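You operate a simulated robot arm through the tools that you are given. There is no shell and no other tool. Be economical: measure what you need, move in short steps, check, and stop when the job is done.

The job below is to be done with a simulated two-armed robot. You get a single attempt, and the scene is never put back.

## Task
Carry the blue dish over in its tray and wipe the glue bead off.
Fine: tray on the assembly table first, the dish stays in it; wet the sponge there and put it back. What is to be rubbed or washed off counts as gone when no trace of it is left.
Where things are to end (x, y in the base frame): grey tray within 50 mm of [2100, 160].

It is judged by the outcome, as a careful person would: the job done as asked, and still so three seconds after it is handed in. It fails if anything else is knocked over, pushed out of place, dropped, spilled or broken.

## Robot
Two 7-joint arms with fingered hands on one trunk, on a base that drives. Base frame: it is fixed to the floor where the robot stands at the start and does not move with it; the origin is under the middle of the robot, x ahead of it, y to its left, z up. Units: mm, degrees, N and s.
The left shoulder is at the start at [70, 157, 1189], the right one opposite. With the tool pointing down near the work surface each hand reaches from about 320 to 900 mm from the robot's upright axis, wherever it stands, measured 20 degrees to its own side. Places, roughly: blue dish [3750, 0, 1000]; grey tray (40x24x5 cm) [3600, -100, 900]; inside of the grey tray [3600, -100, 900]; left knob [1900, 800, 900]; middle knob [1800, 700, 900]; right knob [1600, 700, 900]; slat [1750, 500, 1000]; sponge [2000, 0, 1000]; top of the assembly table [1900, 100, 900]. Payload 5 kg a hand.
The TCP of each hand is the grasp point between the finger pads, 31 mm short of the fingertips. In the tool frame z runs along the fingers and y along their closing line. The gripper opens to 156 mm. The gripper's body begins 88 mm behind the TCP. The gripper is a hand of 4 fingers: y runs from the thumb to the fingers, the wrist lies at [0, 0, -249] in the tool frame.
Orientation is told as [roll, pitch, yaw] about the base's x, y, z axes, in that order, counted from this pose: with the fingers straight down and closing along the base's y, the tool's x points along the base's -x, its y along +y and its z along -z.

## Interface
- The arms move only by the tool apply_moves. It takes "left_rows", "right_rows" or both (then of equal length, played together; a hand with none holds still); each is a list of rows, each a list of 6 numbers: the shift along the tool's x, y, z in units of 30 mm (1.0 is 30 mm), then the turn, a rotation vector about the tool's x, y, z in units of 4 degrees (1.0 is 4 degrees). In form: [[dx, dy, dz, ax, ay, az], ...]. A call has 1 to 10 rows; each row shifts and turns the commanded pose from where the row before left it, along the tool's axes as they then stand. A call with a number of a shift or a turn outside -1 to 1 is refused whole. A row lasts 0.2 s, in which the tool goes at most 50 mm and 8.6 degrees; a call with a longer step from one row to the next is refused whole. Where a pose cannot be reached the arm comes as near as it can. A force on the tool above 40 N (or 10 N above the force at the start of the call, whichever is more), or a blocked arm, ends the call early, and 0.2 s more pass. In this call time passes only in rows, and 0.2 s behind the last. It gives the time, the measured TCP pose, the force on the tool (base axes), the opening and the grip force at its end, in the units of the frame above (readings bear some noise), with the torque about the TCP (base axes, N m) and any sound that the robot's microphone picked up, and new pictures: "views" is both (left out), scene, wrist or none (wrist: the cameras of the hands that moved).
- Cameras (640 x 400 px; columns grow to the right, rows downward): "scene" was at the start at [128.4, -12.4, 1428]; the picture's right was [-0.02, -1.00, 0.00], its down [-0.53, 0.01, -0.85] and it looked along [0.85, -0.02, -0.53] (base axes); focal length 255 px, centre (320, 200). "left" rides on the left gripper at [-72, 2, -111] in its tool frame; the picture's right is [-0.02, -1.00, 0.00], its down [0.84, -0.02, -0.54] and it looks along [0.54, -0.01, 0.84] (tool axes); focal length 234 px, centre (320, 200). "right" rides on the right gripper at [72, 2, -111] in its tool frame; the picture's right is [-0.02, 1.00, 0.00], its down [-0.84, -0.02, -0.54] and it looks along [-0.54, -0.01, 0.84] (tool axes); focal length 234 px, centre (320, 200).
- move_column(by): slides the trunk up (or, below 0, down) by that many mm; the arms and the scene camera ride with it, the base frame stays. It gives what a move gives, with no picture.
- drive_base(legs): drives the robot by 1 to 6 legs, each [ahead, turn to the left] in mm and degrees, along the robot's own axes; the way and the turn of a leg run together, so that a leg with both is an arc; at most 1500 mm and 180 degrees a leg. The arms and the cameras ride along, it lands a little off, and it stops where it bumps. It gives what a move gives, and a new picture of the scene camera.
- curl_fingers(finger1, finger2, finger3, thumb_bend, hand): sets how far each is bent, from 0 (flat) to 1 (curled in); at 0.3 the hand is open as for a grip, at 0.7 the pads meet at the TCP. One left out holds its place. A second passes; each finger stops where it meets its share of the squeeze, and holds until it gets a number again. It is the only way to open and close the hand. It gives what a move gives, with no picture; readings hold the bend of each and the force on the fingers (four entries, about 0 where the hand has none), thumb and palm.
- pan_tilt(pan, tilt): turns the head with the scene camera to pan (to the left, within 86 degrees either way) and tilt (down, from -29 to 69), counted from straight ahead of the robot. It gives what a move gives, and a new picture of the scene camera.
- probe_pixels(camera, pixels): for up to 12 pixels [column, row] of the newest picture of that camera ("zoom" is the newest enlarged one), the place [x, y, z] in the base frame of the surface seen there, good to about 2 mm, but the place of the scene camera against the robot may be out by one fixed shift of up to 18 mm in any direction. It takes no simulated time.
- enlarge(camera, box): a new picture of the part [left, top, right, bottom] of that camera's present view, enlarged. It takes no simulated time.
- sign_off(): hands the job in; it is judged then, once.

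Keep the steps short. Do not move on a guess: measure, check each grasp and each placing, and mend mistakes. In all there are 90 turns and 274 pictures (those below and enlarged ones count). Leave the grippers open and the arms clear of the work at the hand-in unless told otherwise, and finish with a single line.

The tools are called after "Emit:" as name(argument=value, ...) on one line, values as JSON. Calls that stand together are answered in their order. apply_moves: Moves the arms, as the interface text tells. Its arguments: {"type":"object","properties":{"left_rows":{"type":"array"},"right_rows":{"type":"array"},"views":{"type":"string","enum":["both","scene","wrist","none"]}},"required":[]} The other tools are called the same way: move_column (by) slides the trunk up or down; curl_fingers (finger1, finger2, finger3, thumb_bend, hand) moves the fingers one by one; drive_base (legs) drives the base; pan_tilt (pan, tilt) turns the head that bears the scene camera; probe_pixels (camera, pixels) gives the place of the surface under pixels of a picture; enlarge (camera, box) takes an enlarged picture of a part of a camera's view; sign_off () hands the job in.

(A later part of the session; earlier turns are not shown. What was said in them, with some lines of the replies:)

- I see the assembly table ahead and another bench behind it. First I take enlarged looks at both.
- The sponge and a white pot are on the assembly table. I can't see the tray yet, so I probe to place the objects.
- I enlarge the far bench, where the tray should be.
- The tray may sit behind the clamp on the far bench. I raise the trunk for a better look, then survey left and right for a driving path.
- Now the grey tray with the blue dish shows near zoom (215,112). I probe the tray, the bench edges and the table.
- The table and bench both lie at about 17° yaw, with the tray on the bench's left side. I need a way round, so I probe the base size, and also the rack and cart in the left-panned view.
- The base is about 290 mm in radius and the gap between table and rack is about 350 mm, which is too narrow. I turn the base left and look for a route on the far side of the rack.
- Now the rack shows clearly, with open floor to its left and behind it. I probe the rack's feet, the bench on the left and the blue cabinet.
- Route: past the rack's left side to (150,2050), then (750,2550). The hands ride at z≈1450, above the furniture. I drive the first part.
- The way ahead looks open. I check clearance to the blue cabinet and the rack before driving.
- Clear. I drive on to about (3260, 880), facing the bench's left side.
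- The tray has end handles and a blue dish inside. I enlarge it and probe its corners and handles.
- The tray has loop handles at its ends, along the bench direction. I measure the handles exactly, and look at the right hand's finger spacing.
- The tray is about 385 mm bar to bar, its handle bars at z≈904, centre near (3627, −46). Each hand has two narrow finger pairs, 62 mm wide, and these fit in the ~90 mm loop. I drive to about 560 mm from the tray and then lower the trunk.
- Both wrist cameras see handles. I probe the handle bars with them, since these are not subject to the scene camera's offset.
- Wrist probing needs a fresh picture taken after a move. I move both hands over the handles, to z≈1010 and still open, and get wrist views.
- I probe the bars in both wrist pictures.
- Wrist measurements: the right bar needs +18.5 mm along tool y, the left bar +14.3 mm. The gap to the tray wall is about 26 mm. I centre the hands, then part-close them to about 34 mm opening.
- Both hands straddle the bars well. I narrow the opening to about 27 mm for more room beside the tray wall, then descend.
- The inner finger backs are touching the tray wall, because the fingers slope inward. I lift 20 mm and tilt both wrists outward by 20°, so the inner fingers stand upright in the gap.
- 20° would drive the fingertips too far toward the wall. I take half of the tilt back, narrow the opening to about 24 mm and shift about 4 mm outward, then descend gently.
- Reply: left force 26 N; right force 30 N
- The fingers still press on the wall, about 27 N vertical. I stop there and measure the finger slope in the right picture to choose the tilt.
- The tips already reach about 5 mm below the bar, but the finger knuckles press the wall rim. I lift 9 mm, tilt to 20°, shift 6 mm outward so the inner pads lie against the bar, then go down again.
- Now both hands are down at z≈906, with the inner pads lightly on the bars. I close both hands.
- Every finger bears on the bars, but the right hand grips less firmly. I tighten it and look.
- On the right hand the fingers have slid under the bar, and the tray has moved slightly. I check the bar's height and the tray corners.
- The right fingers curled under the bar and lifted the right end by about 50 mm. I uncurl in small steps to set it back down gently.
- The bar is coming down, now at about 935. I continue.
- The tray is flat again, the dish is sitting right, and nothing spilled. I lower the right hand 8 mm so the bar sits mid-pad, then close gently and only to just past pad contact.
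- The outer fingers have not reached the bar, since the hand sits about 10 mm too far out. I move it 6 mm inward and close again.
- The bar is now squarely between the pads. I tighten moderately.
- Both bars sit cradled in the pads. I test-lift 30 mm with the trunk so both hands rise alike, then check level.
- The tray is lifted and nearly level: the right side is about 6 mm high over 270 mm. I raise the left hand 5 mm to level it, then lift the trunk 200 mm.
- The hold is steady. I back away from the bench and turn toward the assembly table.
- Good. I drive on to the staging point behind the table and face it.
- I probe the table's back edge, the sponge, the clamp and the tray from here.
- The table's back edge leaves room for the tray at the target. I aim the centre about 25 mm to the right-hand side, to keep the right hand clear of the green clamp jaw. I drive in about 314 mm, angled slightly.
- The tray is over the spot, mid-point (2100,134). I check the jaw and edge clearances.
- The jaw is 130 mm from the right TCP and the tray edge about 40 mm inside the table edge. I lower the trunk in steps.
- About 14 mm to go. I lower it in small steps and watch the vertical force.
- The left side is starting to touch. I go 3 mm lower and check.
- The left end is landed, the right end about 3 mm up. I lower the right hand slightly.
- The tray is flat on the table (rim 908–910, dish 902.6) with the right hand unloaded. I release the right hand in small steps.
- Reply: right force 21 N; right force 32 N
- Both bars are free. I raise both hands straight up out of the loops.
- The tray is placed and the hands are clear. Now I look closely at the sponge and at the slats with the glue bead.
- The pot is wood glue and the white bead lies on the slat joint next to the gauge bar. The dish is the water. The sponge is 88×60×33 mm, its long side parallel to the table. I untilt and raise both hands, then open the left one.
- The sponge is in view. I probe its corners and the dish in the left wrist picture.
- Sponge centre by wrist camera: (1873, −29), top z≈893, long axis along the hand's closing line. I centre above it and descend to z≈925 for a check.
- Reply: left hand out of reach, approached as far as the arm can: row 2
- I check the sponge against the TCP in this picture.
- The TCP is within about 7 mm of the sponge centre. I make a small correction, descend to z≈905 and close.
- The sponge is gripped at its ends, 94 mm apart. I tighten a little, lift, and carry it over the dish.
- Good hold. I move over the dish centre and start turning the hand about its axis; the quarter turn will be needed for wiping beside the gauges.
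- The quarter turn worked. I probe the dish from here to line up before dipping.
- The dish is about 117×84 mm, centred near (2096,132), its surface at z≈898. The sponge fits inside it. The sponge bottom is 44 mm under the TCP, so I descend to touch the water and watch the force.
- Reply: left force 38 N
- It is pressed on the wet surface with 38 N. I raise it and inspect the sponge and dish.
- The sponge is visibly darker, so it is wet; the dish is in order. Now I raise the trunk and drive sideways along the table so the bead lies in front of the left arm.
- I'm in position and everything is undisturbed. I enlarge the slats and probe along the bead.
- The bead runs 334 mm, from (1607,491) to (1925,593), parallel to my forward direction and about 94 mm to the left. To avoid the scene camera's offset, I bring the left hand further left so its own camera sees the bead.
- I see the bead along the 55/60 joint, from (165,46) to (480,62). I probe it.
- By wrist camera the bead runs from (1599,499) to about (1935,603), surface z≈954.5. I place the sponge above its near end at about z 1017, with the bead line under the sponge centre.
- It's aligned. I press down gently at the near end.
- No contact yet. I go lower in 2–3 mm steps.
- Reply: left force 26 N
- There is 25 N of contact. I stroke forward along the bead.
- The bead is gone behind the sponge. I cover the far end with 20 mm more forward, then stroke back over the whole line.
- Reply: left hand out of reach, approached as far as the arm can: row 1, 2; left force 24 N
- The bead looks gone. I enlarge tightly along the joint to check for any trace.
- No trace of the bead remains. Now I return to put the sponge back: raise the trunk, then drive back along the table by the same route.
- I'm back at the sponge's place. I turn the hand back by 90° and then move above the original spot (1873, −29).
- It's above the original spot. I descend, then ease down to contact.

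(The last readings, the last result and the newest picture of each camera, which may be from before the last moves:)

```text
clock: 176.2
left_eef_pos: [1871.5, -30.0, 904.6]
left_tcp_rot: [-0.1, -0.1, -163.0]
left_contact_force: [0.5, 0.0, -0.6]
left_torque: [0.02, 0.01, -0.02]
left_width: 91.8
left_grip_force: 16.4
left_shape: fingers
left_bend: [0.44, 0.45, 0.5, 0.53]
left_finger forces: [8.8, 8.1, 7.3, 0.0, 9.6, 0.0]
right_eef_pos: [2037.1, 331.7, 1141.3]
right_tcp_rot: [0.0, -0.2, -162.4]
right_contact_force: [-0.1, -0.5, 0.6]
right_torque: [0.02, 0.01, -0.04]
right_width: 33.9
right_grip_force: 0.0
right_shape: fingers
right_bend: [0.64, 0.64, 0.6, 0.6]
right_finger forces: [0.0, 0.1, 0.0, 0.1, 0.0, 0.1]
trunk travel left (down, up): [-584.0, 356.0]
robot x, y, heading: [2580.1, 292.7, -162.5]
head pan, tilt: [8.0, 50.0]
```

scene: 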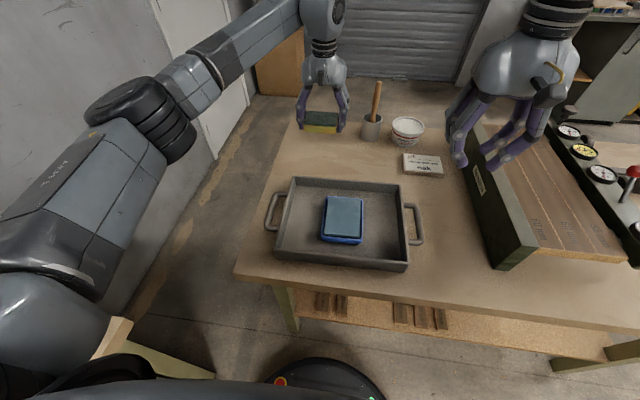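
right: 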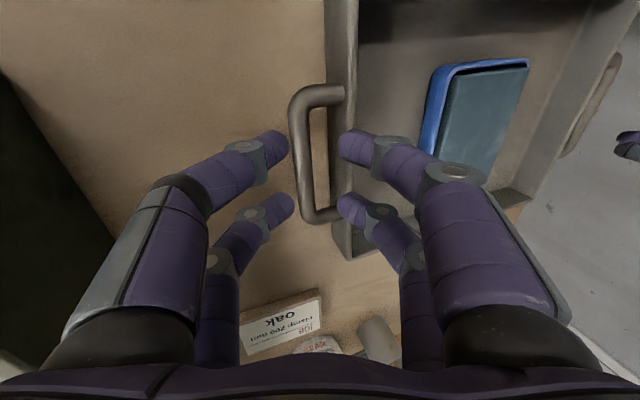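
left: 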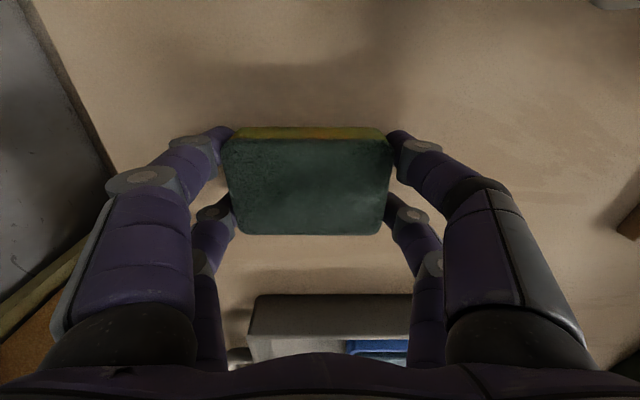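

I lower in further small steps until I feel contact.

Emit:
apply_moves(left_rows=[[0, 0, 0.08, 0, 0, 0]], views="none")

Emit:
apply_moves(left_rows=[[0, 0, 0.05, 0, 0, 0]], views="none")

Emit:
apply_moves(left_rows=[[0, 0, 0.03, 0, 0, 0]], views="none")

```text
clock: 176.6
left_eef_pos: [1871.0, -31.5, 901.9]
left_tcp_rot: [-0.2, -0.1, -163.0]
left_contact_force: [-0.2, 1.4, -0.1]
left_torque: [-0.01, 0.03, -0.01]
left_width: 91.7
left_grip_force: 17.2
left_shape: fingers
left_bend: [0.44, 0.45, 0.5, 0.53]
left_finger forces: [8.8, 8.2, 7.4, 0.1, 9.6, 0.0]
right_eef_pos: [2036.3, 329.3, 1141.5]
right_tcp_rot: [0.0, -0.3, -162.3]
right_contact_force: [-0.1, 0.8, -0.4]
right_torque: [0.04, -0.02, 0.0]
right_width: 33.7
right_grip_force: 0.0
right_shape: fingers
right_bend: [0.64, 0.64, 0.6, 0.6]
right_finger forces: [0.1, 0.1, 0.0, 0.0, 0.0, 0.1]
trunk travel left (down, up): [-584.0, 356.0]
robot x, y, heading: [2579.3, 289.1, -162.5]
head pan, tilt: [8.0, 50.0]
```

```text
clock: 177.0
left_eef_pos: [1871.6, -30.8, 899.9]
left_tcp_rot: [-0.1, -0.1, -163.0]
left_contact_force: [0.4, 0.1, -0.4]
left_torque: [0.02, 0.03, 0.0]
left_width: 91.7
left_grip_force: 16.8
left_shape: fingers
left_bend: [0.44, 0.45, 0.5, 0.53]
left_finger forces: [8.8, 8.0, 7.3, 0.0, 9.6, 0.1]
right_eef_pos: [2037.3, 330.4, 1141.5]
right_tcp_rot: [0.0, -0.2, -162.3]
right_contact_force: [-0.3, 0.3, -0.3]
right_torque: [-0.03, 0.02, 0.0]
right_width: 33.6
right_grip_force: 0.0
right_shape: fingers
right_bend: [0.64, 0.64, 0.6, 0.6]
right_finger forces: [0.1, 0.1, 0.1, 0.0, 0.0, 0.0]
trunk travel left (down, up): [-584.0, 356.0]
robot x, y, heading: [2581.0, 288.4, -162.5]
head pan, tilt: [8.0, 50.0]
```

```text
clock: 177.4
left_eef_pos: [1871.8, -31.0, 899.8]
left_tcp_rot: [0.0, -0.1, -162.9]
left_contact_force: [0.4, -0.5, 0.5]
left_torque: [0.03, -0.03, -0.02]
left_width: 92.1
left_grip_force: 16.9
left_shape: fingers
left_bend: [0.44, 0.45, 0.5, 0.53]
left_finger forces: [8.8, 8.2, 7.5, 0.0, 9.5, 0.1]
right_eef_pos: [2036.9, 330.7, 1141.9]
right_tcp_rot: [0.0, -0.2, -162.3]
right_contact_force: [0.8, -0.8, 0.7]
right_torque: [-0.01, 0.0, -0.01]
right_width: 33.8
right_grip_force: 0.1
right_shape: fingers
right_bend: [0.64, 0.64, 0.6, 0.6]
right_finger forces: [0.1, 0.0, 0.0, 0.0, 0.0, 0.0]
trunk travel left (down, up): [-584.0, 356.0]
robot x, y, heading: [2580.8, 287.3, -162.4]
head pan, tilt: [8.0, 50.0]
```

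Emit:
apply_moves(left_rows=[[0, 0, 0.05, 0, 0, 0], [0, 0, 0.05, 0, 0, 0]], views="wrist")

Emit:
enlarge(camera="scene", box=[280, 80, 376, 150])

```text
clock: 178.0
left_eef_pos: [1872.0, -31.1, 899.4]
left_tcp_rot: [-0.3, -0.3, -163.0]
left_contact_force: [-1.7, -2.8, 13.2]
left_torque: [0.29, -0.08, 0.06]
left_width: 92.2
left_grip_force: 22.1
left_shape: fingers
left_bend: [0.44, 0.45, 0.5, 0.53]
left_finger forces: [8.9, 8.3, 16.8, 0.0, 9.7, 0.1]
right_eef_pos: [2037.9, 330.6, 1143.5]
right_tcp_rot: [0.1, -0.3, -162.3]
right_contact_force: [0.8, 0.2, -0.1]
right_torque: [0.01, 0.01, 0.0]
right_width: 33.9
right_grip_force: 0.2
right_shape: fingers
right_bend: [0.64, 0.64, 0.6, 0.6]
right_finger forces: [0.0, 0.1, 0.0, 0.1, 0.0, 0.0]
trunk travel left (down, up): [-584.0, 356.0]
robot x, y, heading: [2583.7, 290.5, -162.6]
head pan, tilt: [8.0, 50.0]
```

left: 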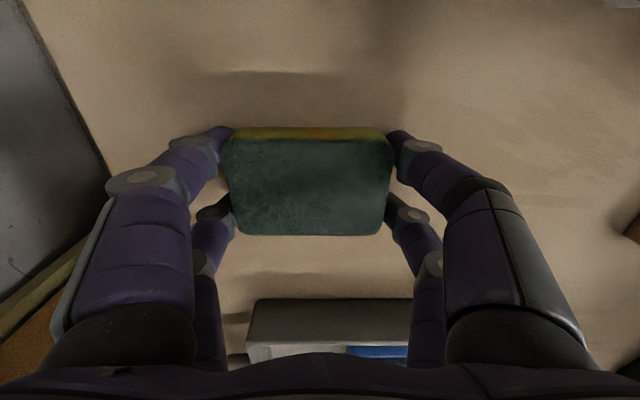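

```text
5.71 times, centred on (328, 115) of scene
```

zoom: 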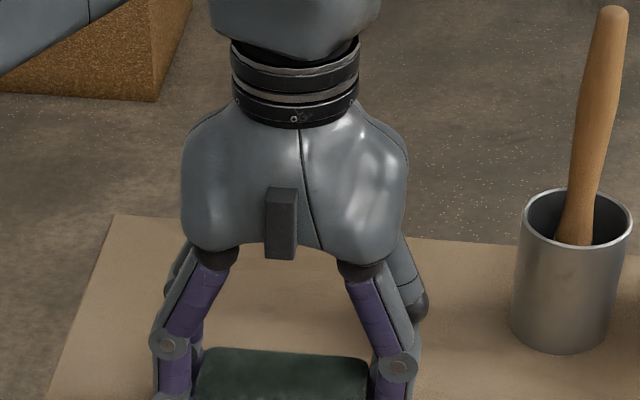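

The sponge rests on the table (13 N). I open the hand, rise straight up, and check where it lies.

Emit:
curl_fingers(hand="left", finger1=0.33, finger2=0.33, finger3=0.33, thumb_bend=0.33)

Emit:
apply_moves(left_rows=[[0, 0, -0.6, 0, 0, 0], [0, 0, -1, 0, 0, 0], [0, 0, -1, 0, 0, 0], [0, 0, -1, 0, 0, 0], [0, 0, -1, 0, 0, 0]], views="both")

Emit:
probe_pixels(camera="left", pixels=[[354, 110], [340, 110], [325, 110]])

```text
clock: 179.0
left_eef_pos: [1871.4, -30.4, 896.1]
left_tcp_rot: [-0.1, -0.2, -163.0]
left_contact_force: [-0.3, 0.2, -0.5]
left_torque: [0.01, -0.03, 0.0]
left_width: 148.1
left_grip_force: 0.1
left_shape: fingers
left_bend: [0.33, 0.33, 0.33, 0.33]
left_finger forces: [0.0, 0.1, 0.1, 0.1, 0.0, 0.0]
right_eef_pos: [2038.6, 332.0, 1140.7]
right_tcp_rot: [0.0, -0.2, -162.4]
right_contact_force: [1.1, -0.8, -0.3]
right_torque: [0.02, 0.04, 0.01]
right_width: 33.7
right_grip_force: 0.0
right_shape: fingers
right_bend: [0.64, 0.64, 0.6, 0.6]
right_finger forces: [0.0, 0.1, 0.0, 0.0, 0.1, 0.1]
trunk travel left (down, up): [-584.0, 356.0]
robot x, y, heading: [2580.7, 291.5, -162.4]
head pan, tilt: [8.0, 50.0]
```

```text
clock: 180.2
left_eef_pos: [1871.5, -28.8, 1035.6]
left_tcp_rot: [0.0, -0.2, -163.0]
left_contact_force: [-0.3, -0.3, -0.2]
left_torque: [-0.01, 0.02, 0.0]
left_width: 148.0
left_grip_force: 0.0
left_shape: fingers
left_bend: [0.33, 0.33, 0.33, 0.33]
left_finger forces: [0.0, 0.0, 0.1, 0.1, 0.1, 0.0]
right_eef_pos: [2037.3, 330.1, 1142.2]
right_tcp_rot: [0.0, -0.3, -162.3]
right_contact_force: [0.0, 0.8, 0.3]
right_torque: [0.01, 0.04, 0.04]
right_width: 33.3
right_grip_force: 0.1
right_shape: fingers
right_bend: [0.64, 0.64, 0.6, 0.6]
right_finger forces: [0.1, 0.0, 0.0, 0.1, 0.0, 0.0]
trunk travel left (down, up): [-584.0, 356.0]
robot x, y, heading: [2577.8, 288.2, -162.5]
head pan, tilt: [8.0, 50.0]
```

scene: 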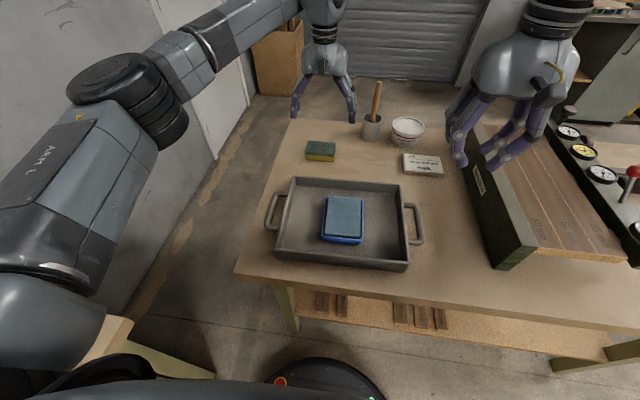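
left: 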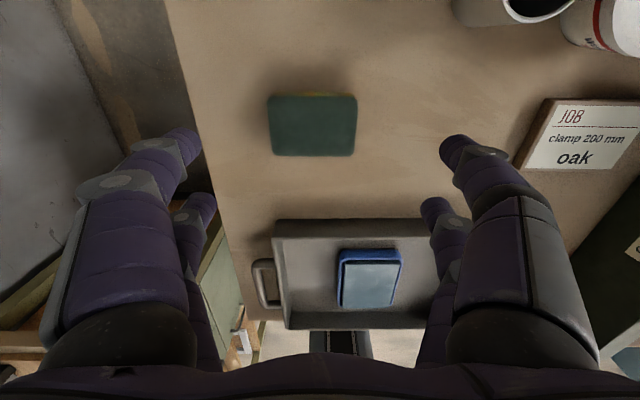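

```text
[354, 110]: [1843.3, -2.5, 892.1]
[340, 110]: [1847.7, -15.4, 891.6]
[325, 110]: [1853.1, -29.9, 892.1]
```

The sponge sits where it was. I check the positions of the sponge and the tray by wrist and scene camera.

Emit:
probe_pixels(camera="left", pixels=[[274, 102], [352, 102], [274, 152], [350, 152], [278, 226], [430, 226], [290, 325], [345, 255], [395, 255], [342, 305], [388, 305], [256, 283]])

Emit:
probe_pixels(camera="scene", pixels=[[294, 180], [400, 187], [278, 250], [406, 263], [270, 211], [418, 224], [343, 215]])

```text
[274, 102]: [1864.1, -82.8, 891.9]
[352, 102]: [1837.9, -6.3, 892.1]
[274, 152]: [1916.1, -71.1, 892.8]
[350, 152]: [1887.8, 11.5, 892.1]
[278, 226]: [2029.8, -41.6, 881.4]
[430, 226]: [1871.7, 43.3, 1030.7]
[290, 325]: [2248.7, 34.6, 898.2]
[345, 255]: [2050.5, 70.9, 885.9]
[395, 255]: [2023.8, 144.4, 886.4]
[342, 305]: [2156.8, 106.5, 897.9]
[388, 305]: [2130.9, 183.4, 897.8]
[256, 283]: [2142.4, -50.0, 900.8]
```

```text
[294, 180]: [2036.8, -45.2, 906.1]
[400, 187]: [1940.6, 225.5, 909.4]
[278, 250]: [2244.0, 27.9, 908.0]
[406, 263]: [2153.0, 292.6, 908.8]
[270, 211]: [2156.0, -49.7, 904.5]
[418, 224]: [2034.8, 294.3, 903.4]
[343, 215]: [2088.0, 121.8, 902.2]
```

The sponge centre is about 8 mm from its original spot, and the tray is within about 30 mm of target and flat. I open the right hand, raise the trunk and back off so the arms are clear.

Emit:
curl_fingers(hand="right", finger1=0.3, finger2=0.3, finger3=0.3, thumb_bend=0.3)

Emit:
move_column(by=150)

Emit:
drive_base(legs=[[-500, 0]])

Emit:
curl_fingers(hand="left", finger1=0.3, finger2=0.3, finger3=0.3, thumb_bend=0.3)

Emit:
pan_tilt(pan=0, tilt=38)

Emit:
enlarge(camera="scene", box=[200, 120, 480, 295])

```text
clock: 181.2
left_eef_pos: [1871.9, -30.7, 1034.3]
left_tcp_rot: [-0.1, 0.0, -163.0]
left_contact_force: [0.3, 0.2, 0.3]
left_torque: [-0.02, 0.01, -0.01]
left_width: 148.1
left_grip_force: 0.2
left_shape: fingers
left_bend: [0.33, 0.33, 0.33, 0.33]
left_finger forces: [0.0, 0.0, 0.1, 0.0, 0.0, 0.0]
right_eef_pos: [2037.5, 330.0, 1142.9]
right_tcp_rot: [0.0, -0.2, -162.3]
right_contact_force: [-0.6, 0.3, 0.0]
right_torque: [0.01, -0.02, 0.01]
right_width: 159.7
right_grip_force: 0.1
right_shape: fingers
right_bend: [0.3, 0.3, 0.3, 0.3]
right_finger forces: [0.0, 0.1, 0.0, 0.0, 0.0, 0.0]
trunk travel left (down, up): [-584.0, 356.0]
robot x, y, heading: [2580.9, 286.9, -162.7]
head pan, tilt: [8.0, 50.0]
```

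```text
clock: 182.9
left_eef_pos: [1872.3, -30.8, 1184.9]
left_tcp_rot: [-0.1, 0.0, -163.1]
left_contact_force: [0.1, 0.1, -0.3]
left_torque: [0.02, 0.04, -0.01]
left_width: 148.1
left_grip_force: 0.1
left_shape: fingers
left_bend: [0.33, 0.33, 0.33, 0.33]
left_finger forces: [0.0, 0.0, 0.1, 0.0, 0.0, 0.0]
right_eef_pos: [2037.1, 330.8, 1292.6]
right_tcp_rot: [0.1, -0.1, -162.3]
right_contact_force: [-0.4, -0.2, 0.4]
right_torque: [0.01, 0.03, -0.01]
right_width: 159.6
right_grip_force: 0.0
right_shape: fingers
right_bend: [0.3, 0.3, 0.3, 0.3]
right_finger forces: [0.1, 0.1, 0.0, 0.0, 0.0, 0.0]
trunk travel left (down, up): [-734.0, 206.0]
robot x, y, heading: [2585.1, 286.0, -162.5]
head pan, tilt: [8.0, 50.0]
```

```text
clock: 185.8
left_eef_pos: [2345.9, 121.6, 1183.7]
left_tcp_rot: [-0.1, -0.1, -163.1]
left_contact_force: [-0.9, -0.4, -0.3]
left_torque: [-0.03, 0.02, 0.03]
left_width: 148.2
left_grip_force: 0.0
left_shape: fingers
left_bend: [0.33, 0.33, 0.33, 0.33]
left_finger forces: [0.1, 0.1, 0.1, 0.0, 0.0, 0.0]
right_eef_pos: [2510.4, 480.9, 1291.6]
right_tcp_rot: [-0.1, -0.2, -162.5]
right_contact_force: [-0.7, 0.2, -0.3]
right_torque: [0.0, 0.01, 0.02]
right_width: 159.6
right_grip_force: 0.0
right_shape: fingers
right_bend: [0.3, 0.3, 0.3, 0.3]
right_finger forces: [0.0, 0.1, 0.1, 0.0, 0.0, 0.0]
trunk travel left (down, up): [-734.0, 206.0]
robot x, y, heading: [3057.8, 437.7, -162.9]
head pan, tilt: [8.0, 50.0]
```

scene: 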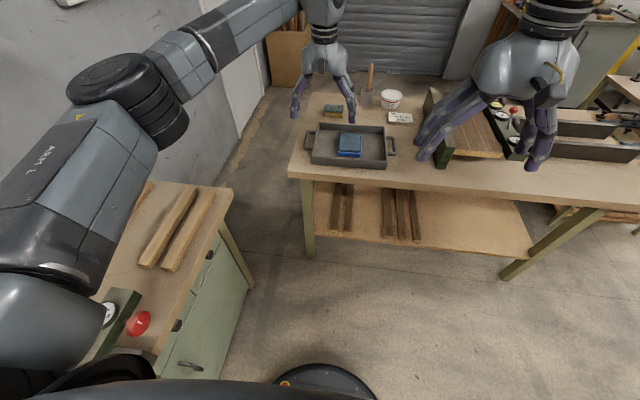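

```text
clock: 186.8
left_eef_pos: [2345.7, 120.6, 1183.5]
left_tcp_rot: [-0.1, -0.1, -163.1]
left_contact_force: [-0.4, 0.2, 0.1]
left_torque: [0.02, 0.0, 0.0]
left_width: 159.5
left_grip_force: 0.1
left_shape: fingers
left_bend: [0.3, 0.3, 0.3, 0.3]
left_finger forces: [0.0, 0.0, 0.0, 0.0, 0.0, 0.0]
right_eef_pos: [2512.4, 480.6, 1292.0]
right_tcp_rot: [0.0, -0.2, -162.5]
right_contact_force: [-0.5, 0.0, -0.4]
right_torque: [0.01, -0.02, -0.02]
right_width: 159.6
right_grip_force: 0.0
right_shape: fingers
right_bend: [0.3, 0.3, 0.3, 0.3]
right_finger forces: [0.1, 0.0, 0.0, 0.0, 0.0, 0.1]
trunk travel left (down, up): [-734.0, 206.0]
robot x, y, heading: [3056.7, 436.4, -162.7]
head pan, tilt: [8.0, 50.0]
```

```text
clock: 187.6
left_eef_pos: [2345.9, 120.0, 1185.4]
left_tcp_rot: [-0.1, -0.1, -163.2]
left_contact_force: [-0.1, 0.0, 1.1]
left_torque: [0.04, -0.01, -0.02]
left_width: 159.4
left_grip_force: 0.1
left_shape: fingers
left_bend: [0.3, 0.3, 0.3, 0.3]
left_finger forces: [0.0, 0.0, 0.0, 0.0, 0.0, 0.0]
right_eef_pos: [2511.5, 481.3, 1291.5]
right_tcp_rot: [0.1, -0.1, -162.5]
right_contact_force: [-0.4, -0.1, 0.5]
right_torque: [0.01, 0.0, 0.03]
right_width: 159.4
right_grip_force: 0.0
right_shape: fingers
right_bend: [0.3, 0.3, 0.3, 0.3]
right_finger forces: [0.0, 0.0, 0.0, 0.0, 0.0, 0.0]
trunk travel left (down, up): [-734.0, 206.0]
robot x, y, heading: [3057.5, 437.6, -162.7]
head pan, tilt: [0.0, 38.0]
```

scene: 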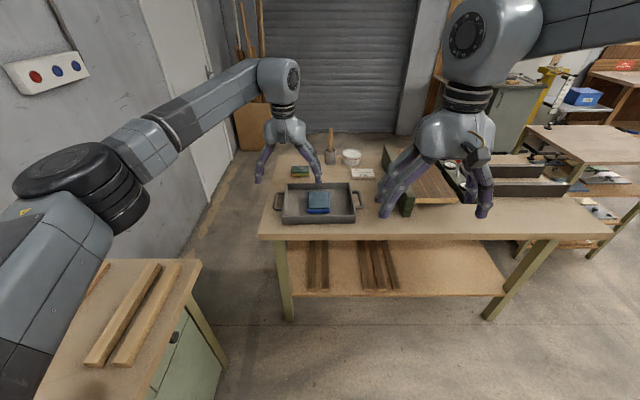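

```text
2.29 times, centred on (340, 208) of scene
```

zoom: 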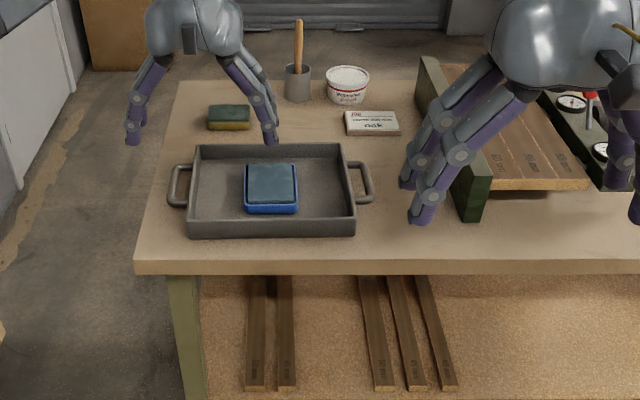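

Everything stands in place: tray with the dish on the table, bead gone, sponge back, hands open and clear. I hand the job in.

Emit:
sign_off()

```text
The job is handed in.
```

The tray with the blue dish is on the assembly table about 30 mm from the target, the glue bead is wiped off with no trace left, and the wetted sponge is back within about 8 mm of its spot; while I was gripping the tray on the bench its right end briefly lifted about 50 mm, and I saw no spill.
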